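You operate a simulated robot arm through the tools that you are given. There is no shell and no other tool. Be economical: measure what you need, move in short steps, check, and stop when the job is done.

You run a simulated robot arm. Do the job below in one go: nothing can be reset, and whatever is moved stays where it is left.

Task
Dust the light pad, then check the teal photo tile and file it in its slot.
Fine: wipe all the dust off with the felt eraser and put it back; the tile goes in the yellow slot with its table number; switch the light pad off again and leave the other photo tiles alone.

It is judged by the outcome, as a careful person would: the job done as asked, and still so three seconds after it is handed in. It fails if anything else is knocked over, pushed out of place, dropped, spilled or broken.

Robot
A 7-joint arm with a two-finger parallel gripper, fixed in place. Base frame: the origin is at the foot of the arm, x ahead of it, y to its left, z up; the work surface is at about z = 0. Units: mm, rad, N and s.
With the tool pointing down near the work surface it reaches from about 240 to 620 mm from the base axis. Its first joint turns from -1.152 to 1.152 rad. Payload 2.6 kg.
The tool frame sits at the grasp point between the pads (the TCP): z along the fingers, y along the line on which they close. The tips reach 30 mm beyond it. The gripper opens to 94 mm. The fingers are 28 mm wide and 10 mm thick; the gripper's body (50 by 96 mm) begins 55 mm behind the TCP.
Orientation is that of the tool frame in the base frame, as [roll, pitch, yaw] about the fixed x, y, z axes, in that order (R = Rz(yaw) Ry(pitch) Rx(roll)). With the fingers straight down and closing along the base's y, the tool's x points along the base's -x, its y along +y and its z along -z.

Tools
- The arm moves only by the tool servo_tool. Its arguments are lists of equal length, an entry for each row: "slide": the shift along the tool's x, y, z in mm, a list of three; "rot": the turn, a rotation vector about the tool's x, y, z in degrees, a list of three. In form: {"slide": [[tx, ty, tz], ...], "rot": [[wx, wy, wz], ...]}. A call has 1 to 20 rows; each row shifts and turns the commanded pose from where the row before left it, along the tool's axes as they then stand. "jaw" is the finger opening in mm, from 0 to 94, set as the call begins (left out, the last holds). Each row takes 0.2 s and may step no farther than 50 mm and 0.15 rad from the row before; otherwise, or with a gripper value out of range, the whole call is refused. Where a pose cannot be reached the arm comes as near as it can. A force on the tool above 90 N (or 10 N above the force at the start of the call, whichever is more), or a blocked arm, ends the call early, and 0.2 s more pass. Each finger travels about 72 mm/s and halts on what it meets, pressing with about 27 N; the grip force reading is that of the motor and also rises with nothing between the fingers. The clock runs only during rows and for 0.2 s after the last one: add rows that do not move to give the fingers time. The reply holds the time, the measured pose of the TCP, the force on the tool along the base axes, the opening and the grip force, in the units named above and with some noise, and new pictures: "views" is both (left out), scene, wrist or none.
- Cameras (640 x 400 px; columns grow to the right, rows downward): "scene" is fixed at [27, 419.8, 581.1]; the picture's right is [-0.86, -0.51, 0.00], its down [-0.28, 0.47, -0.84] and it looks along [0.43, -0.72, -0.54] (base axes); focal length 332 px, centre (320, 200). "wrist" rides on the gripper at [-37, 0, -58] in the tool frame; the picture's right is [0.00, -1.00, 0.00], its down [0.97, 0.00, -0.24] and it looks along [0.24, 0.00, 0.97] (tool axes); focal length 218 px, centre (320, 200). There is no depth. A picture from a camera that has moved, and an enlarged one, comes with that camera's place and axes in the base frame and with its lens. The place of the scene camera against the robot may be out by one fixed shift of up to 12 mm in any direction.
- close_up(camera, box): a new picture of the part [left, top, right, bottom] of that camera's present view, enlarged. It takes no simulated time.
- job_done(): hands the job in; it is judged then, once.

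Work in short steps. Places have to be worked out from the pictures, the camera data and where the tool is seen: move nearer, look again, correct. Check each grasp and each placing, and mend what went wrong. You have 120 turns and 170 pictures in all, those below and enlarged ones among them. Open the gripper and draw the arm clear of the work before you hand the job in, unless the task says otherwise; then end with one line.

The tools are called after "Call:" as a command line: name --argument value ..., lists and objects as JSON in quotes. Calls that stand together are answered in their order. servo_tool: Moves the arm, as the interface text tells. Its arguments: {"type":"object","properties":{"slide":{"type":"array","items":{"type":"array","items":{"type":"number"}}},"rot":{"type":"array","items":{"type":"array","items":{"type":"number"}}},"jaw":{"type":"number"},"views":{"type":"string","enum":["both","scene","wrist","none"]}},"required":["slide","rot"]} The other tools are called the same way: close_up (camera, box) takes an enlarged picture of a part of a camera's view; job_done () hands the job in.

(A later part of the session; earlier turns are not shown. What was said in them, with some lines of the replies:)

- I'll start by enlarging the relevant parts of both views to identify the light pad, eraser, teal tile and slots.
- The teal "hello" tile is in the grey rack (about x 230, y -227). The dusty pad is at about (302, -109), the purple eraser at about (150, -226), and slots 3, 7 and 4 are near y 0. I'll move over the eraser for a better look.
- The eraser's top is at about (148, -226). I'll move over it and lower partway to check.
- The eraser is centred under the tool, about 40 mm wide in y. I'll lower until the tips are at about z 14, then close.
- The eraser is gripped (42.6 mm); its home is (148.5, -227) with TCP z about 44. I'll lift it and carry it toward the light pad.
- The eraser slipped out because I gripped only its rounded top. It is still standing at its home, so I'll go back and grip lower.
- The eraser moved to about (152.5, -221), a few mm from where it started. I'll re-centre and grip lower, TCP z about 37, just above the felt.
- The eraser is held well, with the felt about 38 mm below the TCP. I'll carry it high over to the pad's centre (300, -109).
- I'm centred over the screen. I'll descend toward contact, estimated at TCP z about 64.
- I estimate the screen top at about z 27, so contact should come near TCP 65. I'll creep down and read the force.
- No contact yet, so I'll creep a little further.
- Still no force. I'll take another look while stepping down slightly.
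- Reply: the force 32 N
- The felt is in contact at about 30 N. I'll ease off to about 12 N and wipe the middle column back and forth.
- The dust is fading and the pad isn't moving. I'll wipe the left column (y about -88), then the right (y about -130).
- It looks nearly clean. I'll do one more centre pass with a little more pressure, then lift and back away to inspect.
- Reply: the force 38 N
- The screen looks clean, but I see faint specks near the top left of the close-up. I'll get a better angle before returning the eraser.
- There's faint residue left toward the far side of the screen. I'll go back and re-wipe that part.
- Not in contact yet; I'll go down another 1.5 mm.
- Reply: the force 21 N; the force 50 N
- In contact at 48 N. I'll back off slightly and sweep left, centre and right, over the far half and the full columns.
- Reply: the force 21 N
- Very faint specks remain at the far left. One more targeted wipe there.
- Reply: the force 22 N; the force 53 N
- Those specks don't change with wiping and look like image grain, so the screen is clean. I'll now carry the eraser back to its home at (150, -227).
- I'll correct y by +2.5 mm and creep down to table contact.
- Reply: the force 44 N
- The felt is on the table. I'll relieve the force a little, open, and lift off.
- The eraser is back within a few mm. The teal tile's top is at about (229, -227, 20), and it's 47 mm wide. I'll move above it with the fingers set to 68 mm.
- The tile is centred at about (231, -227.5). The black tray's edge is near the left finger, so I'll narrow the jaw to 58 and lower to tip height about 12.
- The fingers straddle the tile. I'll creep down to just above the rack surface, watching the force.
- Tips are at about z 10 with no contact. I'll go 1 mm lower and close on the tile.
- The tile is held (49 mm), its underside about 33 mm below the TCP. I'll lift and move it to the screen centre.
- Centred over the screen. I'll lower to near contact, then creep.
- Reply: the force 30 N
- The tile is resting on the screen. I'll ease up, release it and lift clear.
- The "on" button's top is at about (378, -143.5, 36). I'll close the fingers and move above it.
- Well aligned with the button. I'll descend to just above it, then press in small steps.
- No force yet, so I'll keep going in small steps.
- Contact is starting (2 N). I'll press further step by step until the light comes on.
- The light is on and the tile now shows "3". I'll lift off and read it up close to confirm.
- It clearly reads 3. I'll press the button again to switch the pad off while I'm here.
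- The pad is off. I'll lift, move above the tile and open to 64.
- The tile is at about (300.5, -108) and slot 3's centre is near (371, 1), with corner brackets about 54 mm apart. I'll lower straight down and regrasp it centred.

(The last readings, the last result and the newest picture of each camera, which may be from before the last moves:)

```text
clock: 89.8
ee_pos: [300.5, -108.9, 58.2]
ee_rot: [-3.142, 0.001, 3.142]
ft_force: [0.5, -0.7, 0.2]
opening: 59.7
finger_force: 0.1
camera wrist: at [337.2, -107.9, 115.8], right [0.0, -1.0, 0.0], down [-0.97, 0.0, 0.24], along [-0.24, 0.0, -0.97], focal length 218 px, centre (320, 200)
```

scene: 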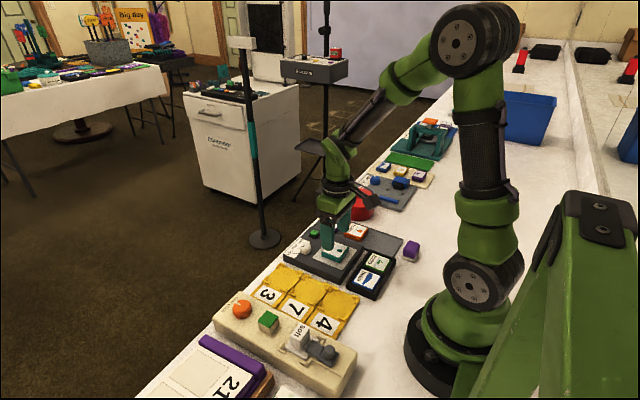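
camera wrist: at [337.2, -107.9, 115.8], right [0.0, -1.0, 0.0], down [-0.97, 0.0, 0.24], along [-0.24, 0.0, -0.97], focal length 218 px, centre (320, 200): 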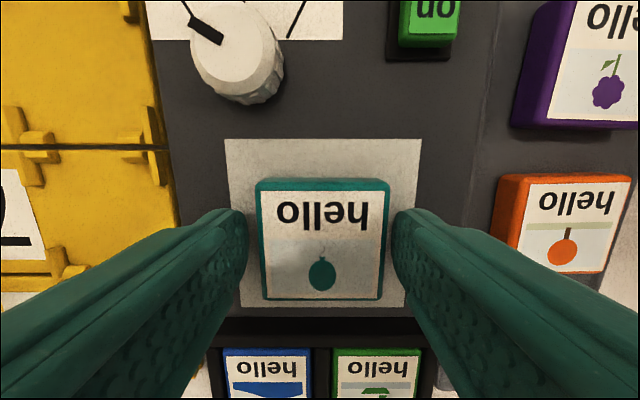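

The fingers straddle the tile. I'll close, lift, and go toward slot 3 (TCP about (370, 1)).

Call:
servo_tool --slide '[[0, 0, 0], [0, 0, 0], [0, 0, 0], [0, 0, -10], [0, 0, -25], [0, 0, -25], [0, 0, 0]]' --rot '[[0, 0, 0], [0, 0, 0], [0, 0, 0], [0, 0, 0], [0, 0, 0], [0, 0, 0], [0, 0, 0]]' --jaw 36 --views "none"

Call:
servo_tool --slide '[[-14, 22, 0], [-14, 22, 0], [-14, 22, 0], [-14, 22, 0], [-14, 22, 0], [0, 0, 0]]' --rot '[[0, 0, 0], [0, 0, 0], [0, 0, 0], [0, 0, 0], [0, 0, 0], [0, 0, 0]]'

Call:
close_up --camera "wrist" --box '[200, 60, 440, 210]'

Call:
close_up --camera "scene" --box '[230, 220, 370, 320]'

```text
clock: 91.4
ee_pos: [299.1, -108.6, 119.2]
ee_rot: [3.141, -0.001, -3.139]
ft_force: [0.0, -0.4, -0.6]
opening: 49.0
finger_force: 26.9
```

```text
clock: 92.8
ee_pos: [370.6, 0.8, 120.5]
ee_rot: [3.141, 0.0, -3.14]
ft_force: [0.2, -0.1, -1.5]
opening: 48.7
finger_force: 27.0
camera wrist: at [407.3, 1.4, 178.3], right [0.0, -1.0, 0.0], down [-0.97, 0.0, 0.24], along [-0.24, 0.0, -0.97], focal length 218 px, centre (320, 200)
```

scene: 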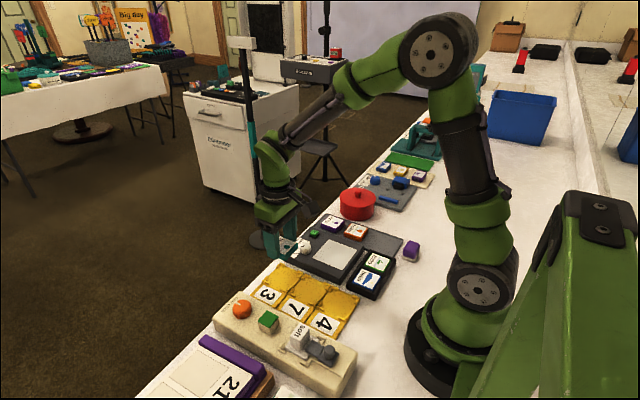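
wrist: 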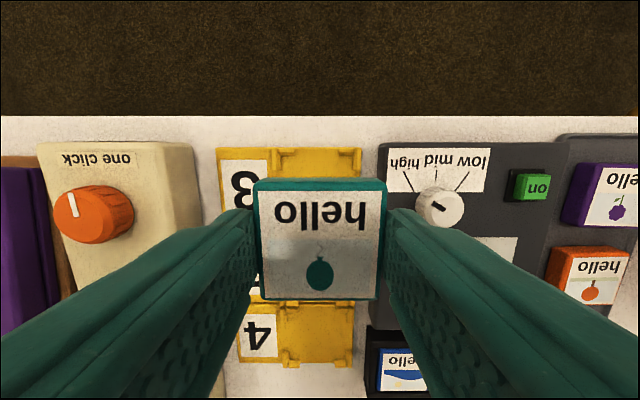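

```text
2.67 times, centred on (320, 135) of wrist
camera zoom: at [407.3, 1.4, 178.3], right [0.0, -1.0, 0.0], down [-0.97, 0.0, 0.24], along [-0.24, 0.0, -0.97], focal length 582 px, centre (320, 373)
```

zoom: 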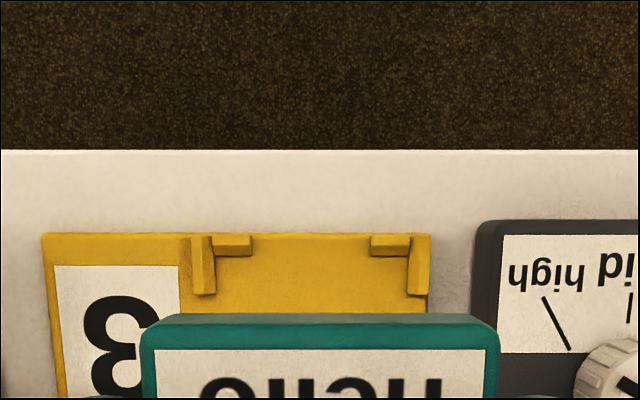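

```text
4.00 times, centred on (300, 270) of scene
camera zoom: at [27.0, 419.8, 581.1], right [-0.86, -0.51, 0.0], down [-0.28, 0.47, -0.84], along [0.43, -0.72, -0.54], focal length 1330 px, centre (400, -80)
```

zoom: 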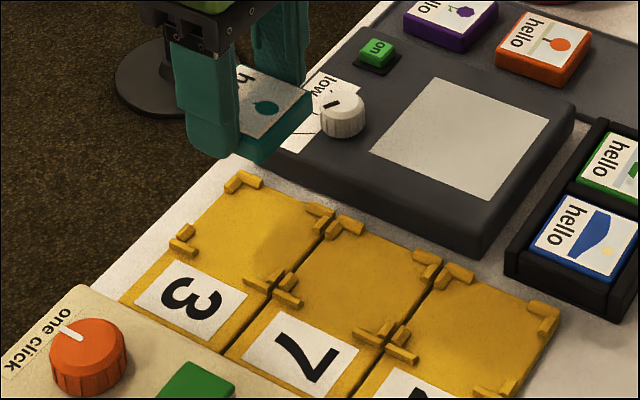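

I'll check exactly where the tile sits in the fingers before lowering it.

Call:
close_up --camera "wrist" --box '[220, 160, 420, 320]'

```text
2.50 times, centred on (320, 240) of wrist
camera zoom: at [407.3, 1.4, 178.3], right [0.0, -1.0, 0.0], down [-0.97, 0.0, 0.24], along [-0.24, 0.0, -0.97], focal length 546 px, centre (320, 100)
```

zoom: 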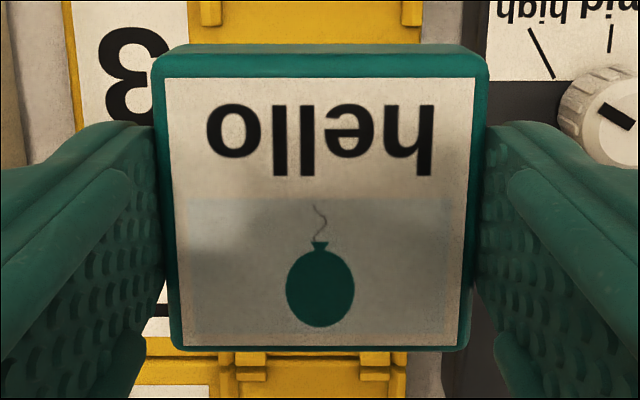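

The tile is centred in the grip. I need to shift about +2 mm in x and +2.6 mm in y, then lower partway and re-check.

Call:
servo_tool --slide '[[-2, 2.6, 0], [0, 0, 30], [0, 0, 25], [0, 0, 0]]' --rot '[[0, 0, 0], [0, 0, 0], [0, 0, 0], [0, 0, 0]]' --views "wrist"

Call:
close_up --camera "scene" --box '[230, 230, 350, 310]'

Call:
close_up --camera "wrist" --box '[180, 80, 460, 255]'

```text
clock: 93.8
ee_pos: [372.7, 2.8, 63.6]
ee_rot: [-3.139, 0.0, 3.141]
ft_force: [-0.1, 0.5, -0.2]
opening: 48.7
finger_force: 26.9
camera wrist: at [409.0, 3.7, 121.2], right [0.0, -1.0, 0.0], down [-0.97, 0.0, 0.24], along [-0.24, 0.0, -0.97], focal length 218 px, centre (320, 200)
```

wrist: 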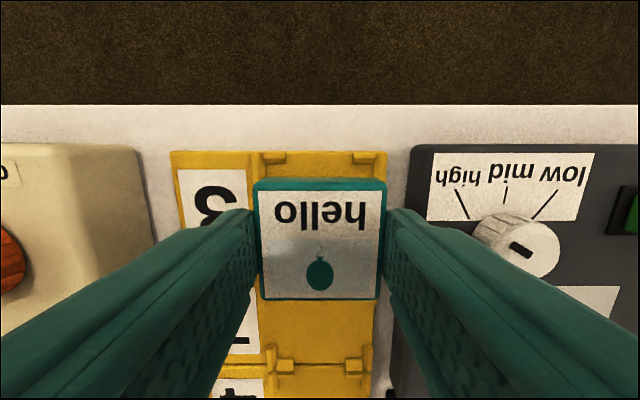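

```text
5.00 times, centred on (290, 270) of scene
camera zoom: at [27.0, 419.8, 581.1], right [-0.86, -0.51, 0.0], down [-0.28, 0.47, -0.84], along [0.43, -0.72, -0.54], focal length 1662 px, centre (470, -150)
```

zoom: 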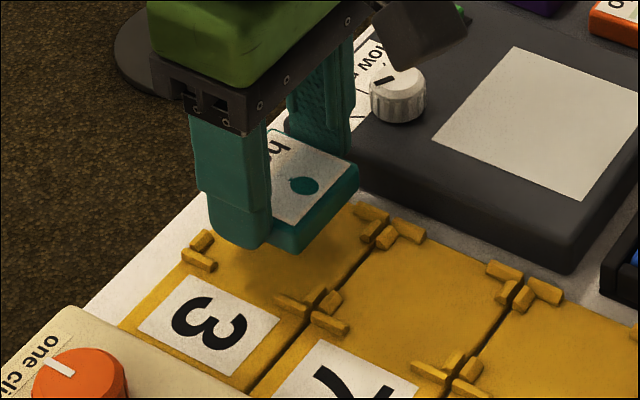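

```text
2.29 times, centred on (320, 168) of wrist
camera zoom: at [409.0, 3.7, 121.2], right [0.0, -1.0, 0.0], down [-0.97, 0.0, 0.24], along [-0.24, 0.0, -0.97], focal length 499 px, centre (320, 274)
```

zoom: 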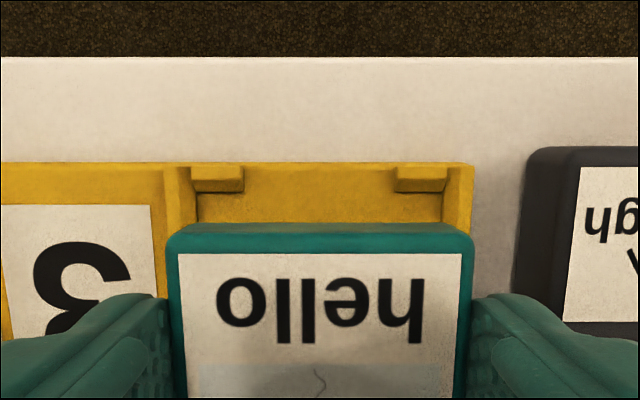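

Alignment looks right: the brackets are symmetric around the tile. I'll lower further and check.

Call:
servo_tool --slide '[[0, 0, 8], [0, 0, 6], [0, 0, 0]]' --rot '[[0, 0, 0], [0, 0, 0], [0, 0, 0]]' --views "none"

Call:
close_up --camera "scene" --box '[240, 240, 340, 310]'

Call:
close_up --camera "wrist" --box '[180, 80, 460, 255]'

```text
clock: 94.6
ee_pos: [373.3, 4.1, 49.4]
ee_rot: [-3.141, 0.002, -3.141]
ft_force: [0.8, -0.1, -0.4]
opening: 48.8
finger_force: 27.5
```

```text
5.71 times, centred on (290, 275) of scene
camera zoom: at [27.0, 419.8, 581.1], right [-0.86, -0.51, 0.0], down [-0.28, 0.47, -0.84], along [0.43, -0.72, -0.54], focal length 1900 px, centre (491, -229)
```

zoom: 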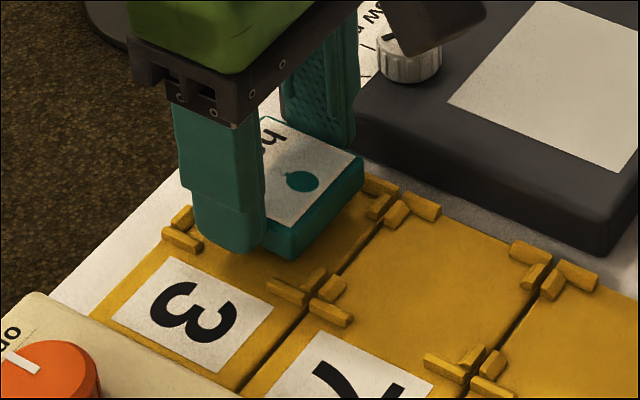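

```text
2.29 times, centred on (320, 168) of wrist
camera zoom: at [409.3, 4.5, 107.7], right [0.0, -1.0, 0.0], down [-0.97, 0.0, 0.24], along [-0.24, 0.0, -0.97], focal length 499 px, centre (320, 274)
```

zoom: 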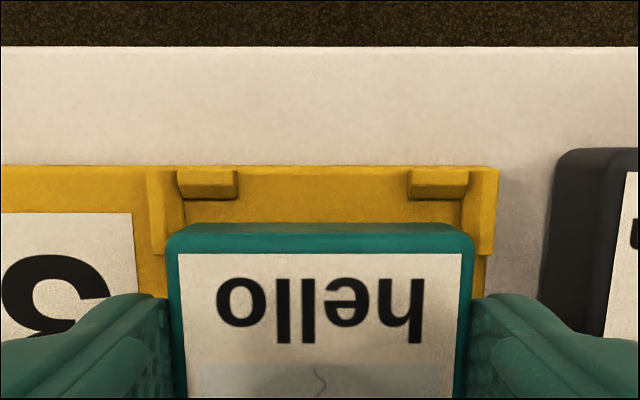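

Alignment is good; I'll nudge -0.5 mm in y and continue lowering.

Call:
servo_tool --slide '[[0, -0.5, 3], [0, 0, 3], [0, 0, 0]]' --rot '[[0, 0, 0], [0, 0, 0], [0, 0, 0]]' --views "none"

Call:
servo_tool --slide '[[0, 0, 1], [0, 0, 1], [0, 0, 0]]' --rot '[[0, 0, 0], [0, 0, 0], [0, 0, 0]]' --views "none"

Call:
close_up --camera "scene" --box '[240, 240, 340, 310]'

Call:
close_up --camera "wrist" --box '[180, 80, 460, 255]'

```text
clock: 95.4
ee_pos: [371.1, 3.9, 44.1]
ee_rot: [3.141, 0.0, -3.141]
ft_force: [-0.4, -0.2, -0.4]
opening: 49.0
finger_force: 26.9
```

```text
clock: 96.2
ee_pos: [373.1, 3.4, 42.1]
ee_rot: [3.141, 0.0, -3.139]
ft_force: [0.2, 0.2, 0.0]
opening: 48.9
finger_force: 27.1
```

```text
5.71 times, centred on (290, 275) of scene
camera zoom: at [27.0, 419.8, 581.1], right [-0.86, -0.51, 0.0], down [-0.28, 0.47, -0.84], along [0.43, -0.72, -0.54], focal length 1900 px, centre (491, -229)
```

zoom: 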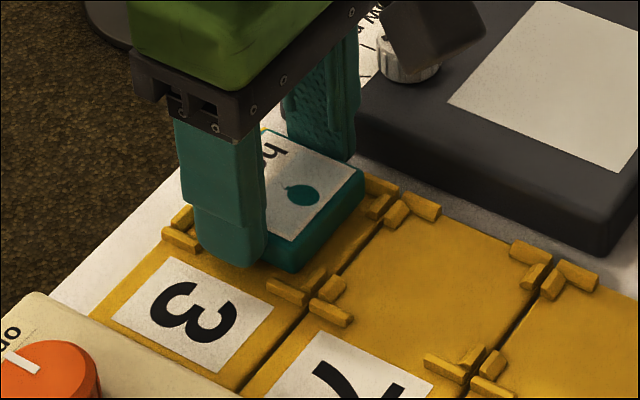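

```text
2.29 times, centred on (320, 168) of wrist
camera zoom: at [409.6, 4.2, 99.8], right [0.0, -1.0, 0.0], down [-0.97, 0.0, 0.24], along [-0.24, 0.0, -0.97], focal length 499 px, centre (320, 274)
```

zoom: 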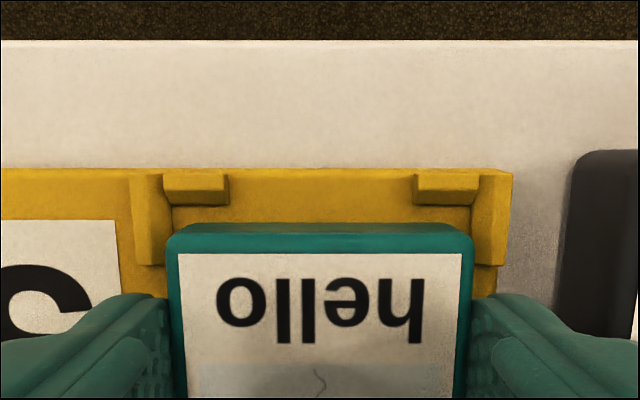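

Still clear of the brackets. I'll creep on to contact with the floor.

Call:
servo_tool --slide '[[0, 0, 1], [0, 0, 1], [0, 0, 0]]' --rot '[[0, 0, 0], [0, 0, 0], [0, 0, 0]]' --views "none"

Call:
servo_tool --slide '[[0, 0, 1], [0, 0, 0]]' --rot '[[0, 0, 0], [0, 0, 0]]' --views "none"

Call:
servo_tool --slide '[[0, 0, 1], [0, 0, 0]]' --rot '[[0, 0, 0], [0, 0, 0]]' --views "none"

Call:
close_up --camera "scene" --box '[240, 240, 340, 310]'

```text
clock: 97.0
ee_pos: [371.7, 3.0, 39.4]
ee_rot: [3.141, 0.0, 3.141]
ft_force: [-2.8, 0.1, 5.5]
opening: 48.7
finger_force: 27.2
```

```text
clock: 97.6
ee_pos: [372.6, 3.4, 39.1]
ee_rot: [3.141, 0.001, -3.14]
ft_force: [-8.6, 0.8, 26.7]
opening: 49.2
finger_force: 26.6
```

```text
clock: 98.2
ee_pos: [374.5, 3.6, 38.5]
ee_rot: [3.141, 0.003, -3.14]
ft_force: [-3.6, -0.7, 29.1]
opening: 48.8
finger_force: 26.7
```

```text
5.71 times, centred on (290, 275) of scene
camera zoom: at [26.9, 419.8, 581.1], right [-0.86, -0.51, 0.0], down [-0.28, 0.47, -0.84], along [0.43, -0.72, -0.54], focal length 1900 px, centre (491, -229)
```

zoom: 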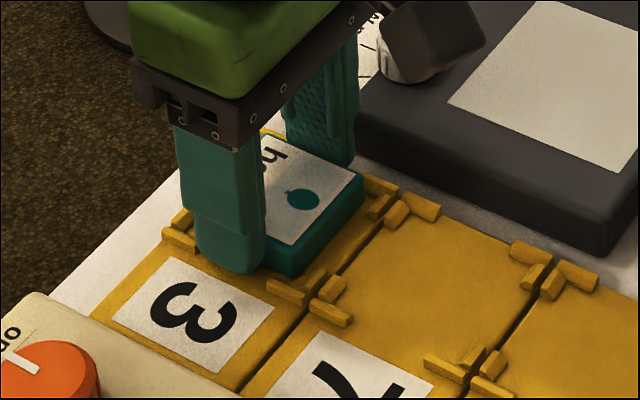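

Contact at TCP about 39.5 matches the slot floor. I'll relieve pressure and open just to 56 so the fingers clear the pad.

Call:
servo_tool --slide '[[0, 0, -1.5], [0, 0, 0]]' --rot '[[0, 0, 0], [0, 0, 0]]' --views "none"

Call:
servo_tool --slide '[[0, 0, 0], [0, 0, 0], [0, 0, -10], [0, 0, -20], [0, 0, -30], [0, 0, -30], [0, 0, 0]]' --rot '[[0, 0, 0], [0, 0, 0], [0, 0, 0], [0, 0, 0], [0, 0, 0], [0, 0, 0], [0, 0, 0]]' --jaw 56

Call:
close_up --camera "scene" --box '[240, 240, 340, 310]'

Call:
close_up --camera "wrist" --box '[220, 120, 420, 270]'

```text
clock: 98.8
ee_pos: [372.7, 3.7, 39.5]
ee_rot: [-3.14, -0.001, -3.141]
ft_force: [3.6, -0.1, 6.6]
opening: 48.9
finger_force: 26.8
```

```text
clock: 100.4
ee_pos: [371.3, 4.5, 128.1]
ee_rot: [3.141, 0.0, -3.14]
ft_force: [0.1, 0.3, 1.0]
opening: 55.9
finger_force: 0.1
camera wrist: at [409.0, 5.4, 186.2], right [0.0, -1.0, 0.0], down [-0.97, 0.0, 0.24], along [-0.24, 0.0, -0.97], focal length 218 px, centre (320, 200)
```

scene: 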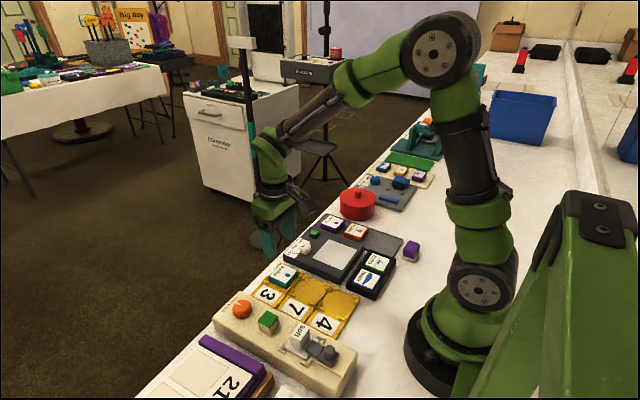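
wrist: 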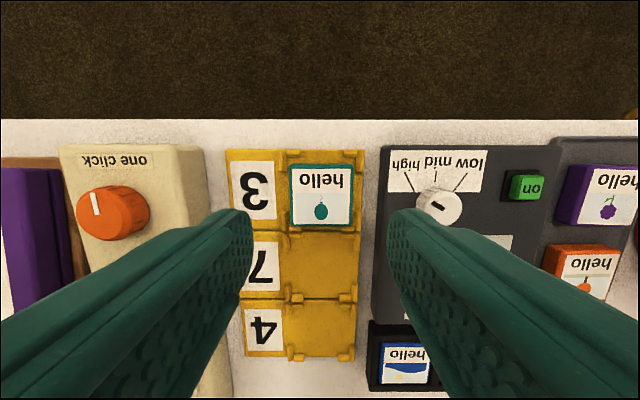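

```text
5.71 times, centred on (290, 275) of scene
camera zoom: at [27.0, 419.8, 581.1], right [-0.86, -0.51, 0.0], down [-0.28, 0.47, -0.84], along [0.43, -0.72, -0.54], focal length 1900 px, centre (491, -229)
```

zoom: 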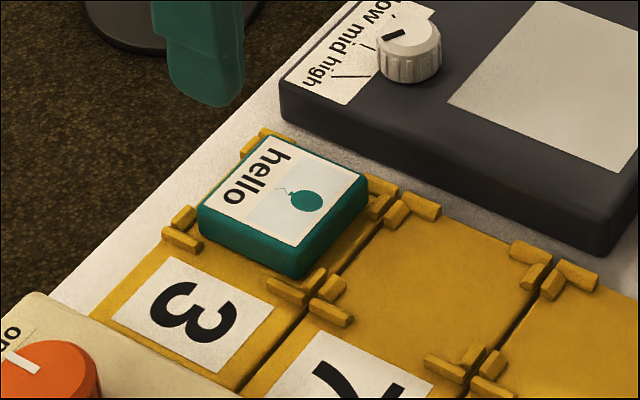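

```text
2.67 times, centred on (320, 195) of wrist
camera zoom: at [409.0, 5.4, 186.2], right [0.0, -1.0, 0.0], down [-0.97, 0.0, 0.24], along [-0.24, 0.0, -0.97], focal length 582 px, centre (320, 213)
```

zoom: 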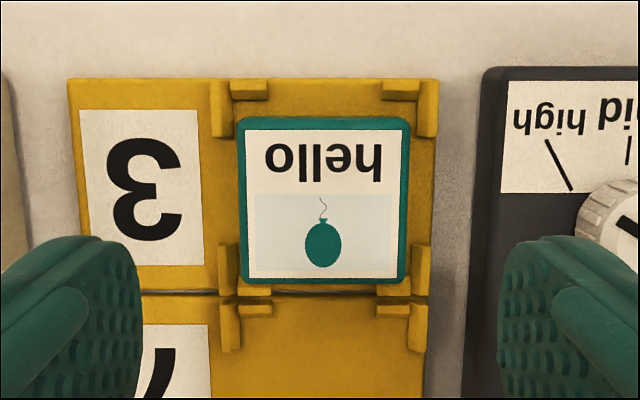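

The tile is in slot 3. I'll zoom in on the near edge to verify it is seated inside the brackets.

Call:
close_up --camera "wrist" --box '[280, 155, 370, 240]'

Call:
close_up --camera "scene" --box '[265, 255, 315, 295]'

```text
4.71 times, centred on (325, 198) of wrist
camera zoom: at [409.0, 5.4, 186.2], right [0.0, -1.0, 0.0], down [-0.97, 0.0, 0.24], along [-0.24, 0.0, -0.97], focal length 1027 px, centre (296, 212)
```

zoom: 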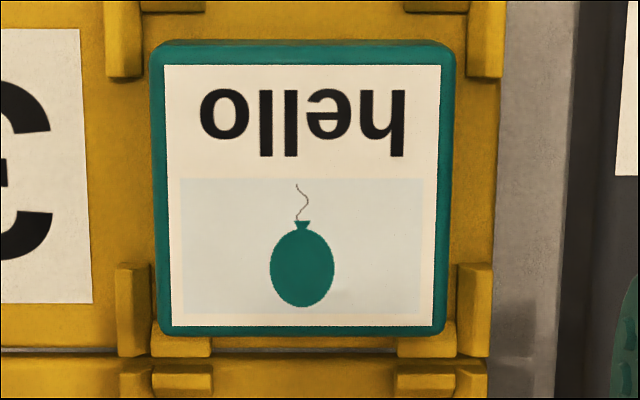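

```text
10.00 times, centred on (290, 275) of scene
camera zoom: at [27.0, 419.8, 581.1], right [-0.86, -0.51, 0.0], down [-0.28, 0.47, -0.84], along [0.43, -0.72, -0.54], focal length 3324 px, centre (620, -550)
```

zoom: 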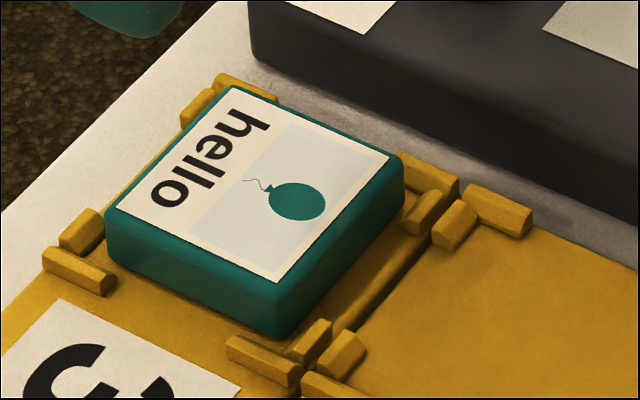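

The tile lies flat inside all four brackets. I'll draw the arm up and clear, open the gripper, and take a final look.

Call:
servo_tool --slide '[[0, 0, -40], [0, 0, -40], [20, -20, -40], [25, -40, -40], [25, -40, -20], [25, -40, 0], [25, -40, 0], [15, -40, 0], [0, 0, 0]]' --rot '[[0, 0, 0], [0, 0, 0], [0, 0, 0], [0, 0, 0], [0, 0, 0], [0, 0, 0], [0, 0, 0], [0, 0, 0], [0, 0, 0]]' --jaw 90

Call:
close_up --camera "scene" --box '[230, 190, 440, 340]'

Call:
close_up --camera "wrist" --box '[100, 40, 350, 240]'

```text
refused: row 4 steps farther than a row can; nothing moved
```

```text
2.67 times, centred on (335, 265) of scene
camera zoom: at [27.0, 419.8, 581.1], right [-0.86, -0.51, 0.0], down [-0.28, 0.47, -0.84], along [0.43, -0.72, -0.54], focal length 886 px, centre (280, 27)
```

zoom: 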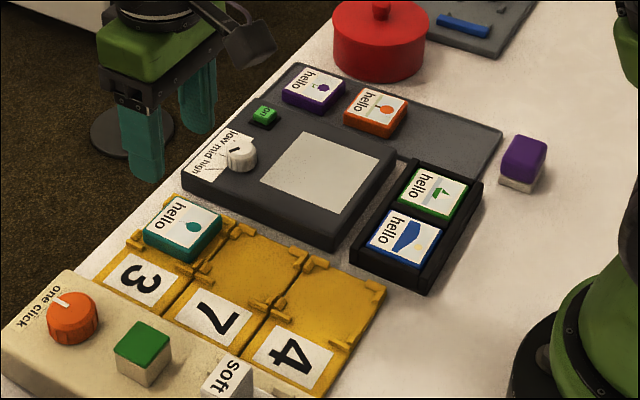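

```text
2.00 times, centred on (225, 140) of wrist
camera zoom: at [409.0, 5.4, 186.2], right [0.0, -1.0, 0.0], down [-0.97, 0.0, 0.24], along [-0.24, 0.0, -0.97], focal length 436 px, centre (510, 320)
```

zoom: 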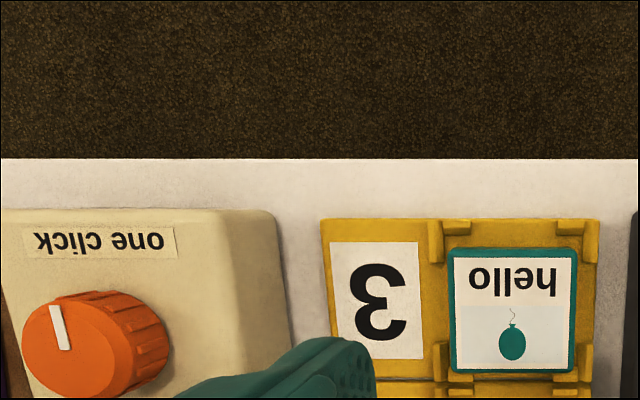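

The call was refused because a row was too long, so I'll redo the retreat with shorter steps.

Call:
servo_tool --slide '[[0, 0, -40], [0, 0, -40], [0, 0, -40], [0, 0, -40], [0, 0, -40], [22, -38, 0], [22, -38, 0], [22, -38, 0], [22, -38, 0], [22, -38, 0], [22, -38, 0], [0, 0, 0]]' --rot '[[0, 0, 0], [0, 0, 0], [0, 0, 0], [0, 0, 0], [0, 0, 0], [0, 0, 0], [0, 0, 0], [0, 0, 0], [0, 0, 0], [0, 0, 0], [0, 0, 0], [0, 0, 0]]' --jaw 90

Call:
close_up --camera "wrist" --box '[100, 40, 350, 240]'

```text
clock: 103.0
ee_pos: [239.9, -223.0, 330.5]
ee_rot: [3.141, 0.001, -3.14]
ft_force: [-0.1, 0.8, 0.2]
opening: 90.1
finger_force: 0.0
camera wrist: at [275.9, -223.5, 388.0], right [0.0, -1.0, 0.0], down [-0.97, 0.0, 0.24], along [-0.24, 0.0, -0.97], focal length 218 px, centre (320, 200)
```

scene: 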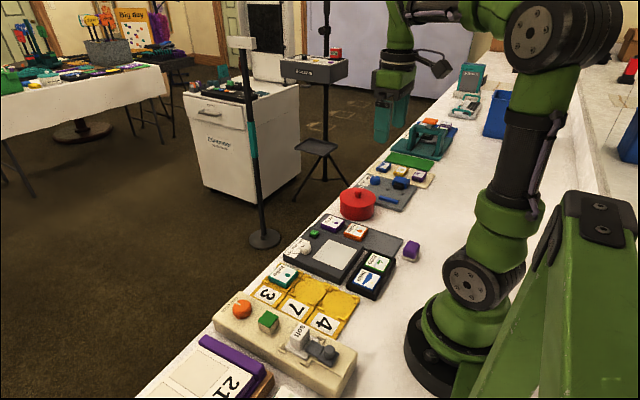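
wrist: 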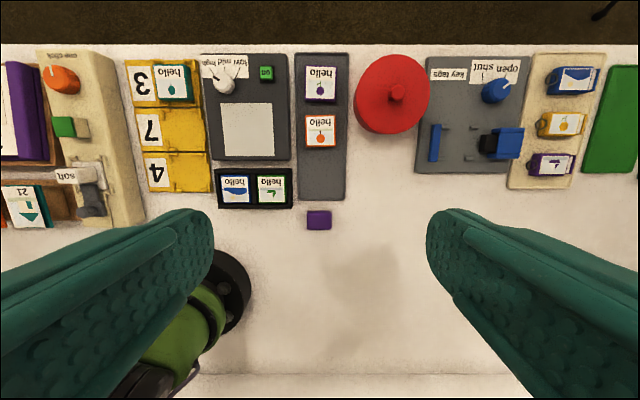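

```text
2.00 times, centred on (225, 140) of wrist
camera zoom: at [275.9, -223.5, 388.0], right [0.0, -1.0, 0.0], down [-0.97, 0.0, 0.24], along [-0.24, 0.0, -0.97], focal length 436 px, centre (510, 320)
```

zoom: 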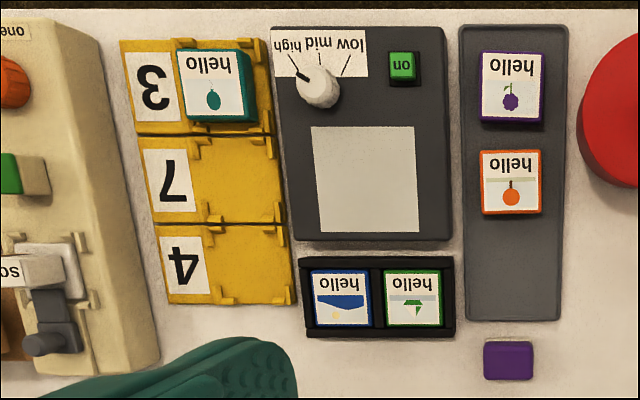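

Final check: the pad is clean and off, teal tile 3 is in slot 3, the eraser is back, and the other tiles are where they were. I'm handing the job in.

Call:
job_done

```text
The job is handed in.
```

I wiped the light pad clean, checked the teal tile (it reads 3) and filed it in yellow slot 3. The pad is switched off, the other photo tiles weren't touched, and the eraser is back about 5 mm from where it started.
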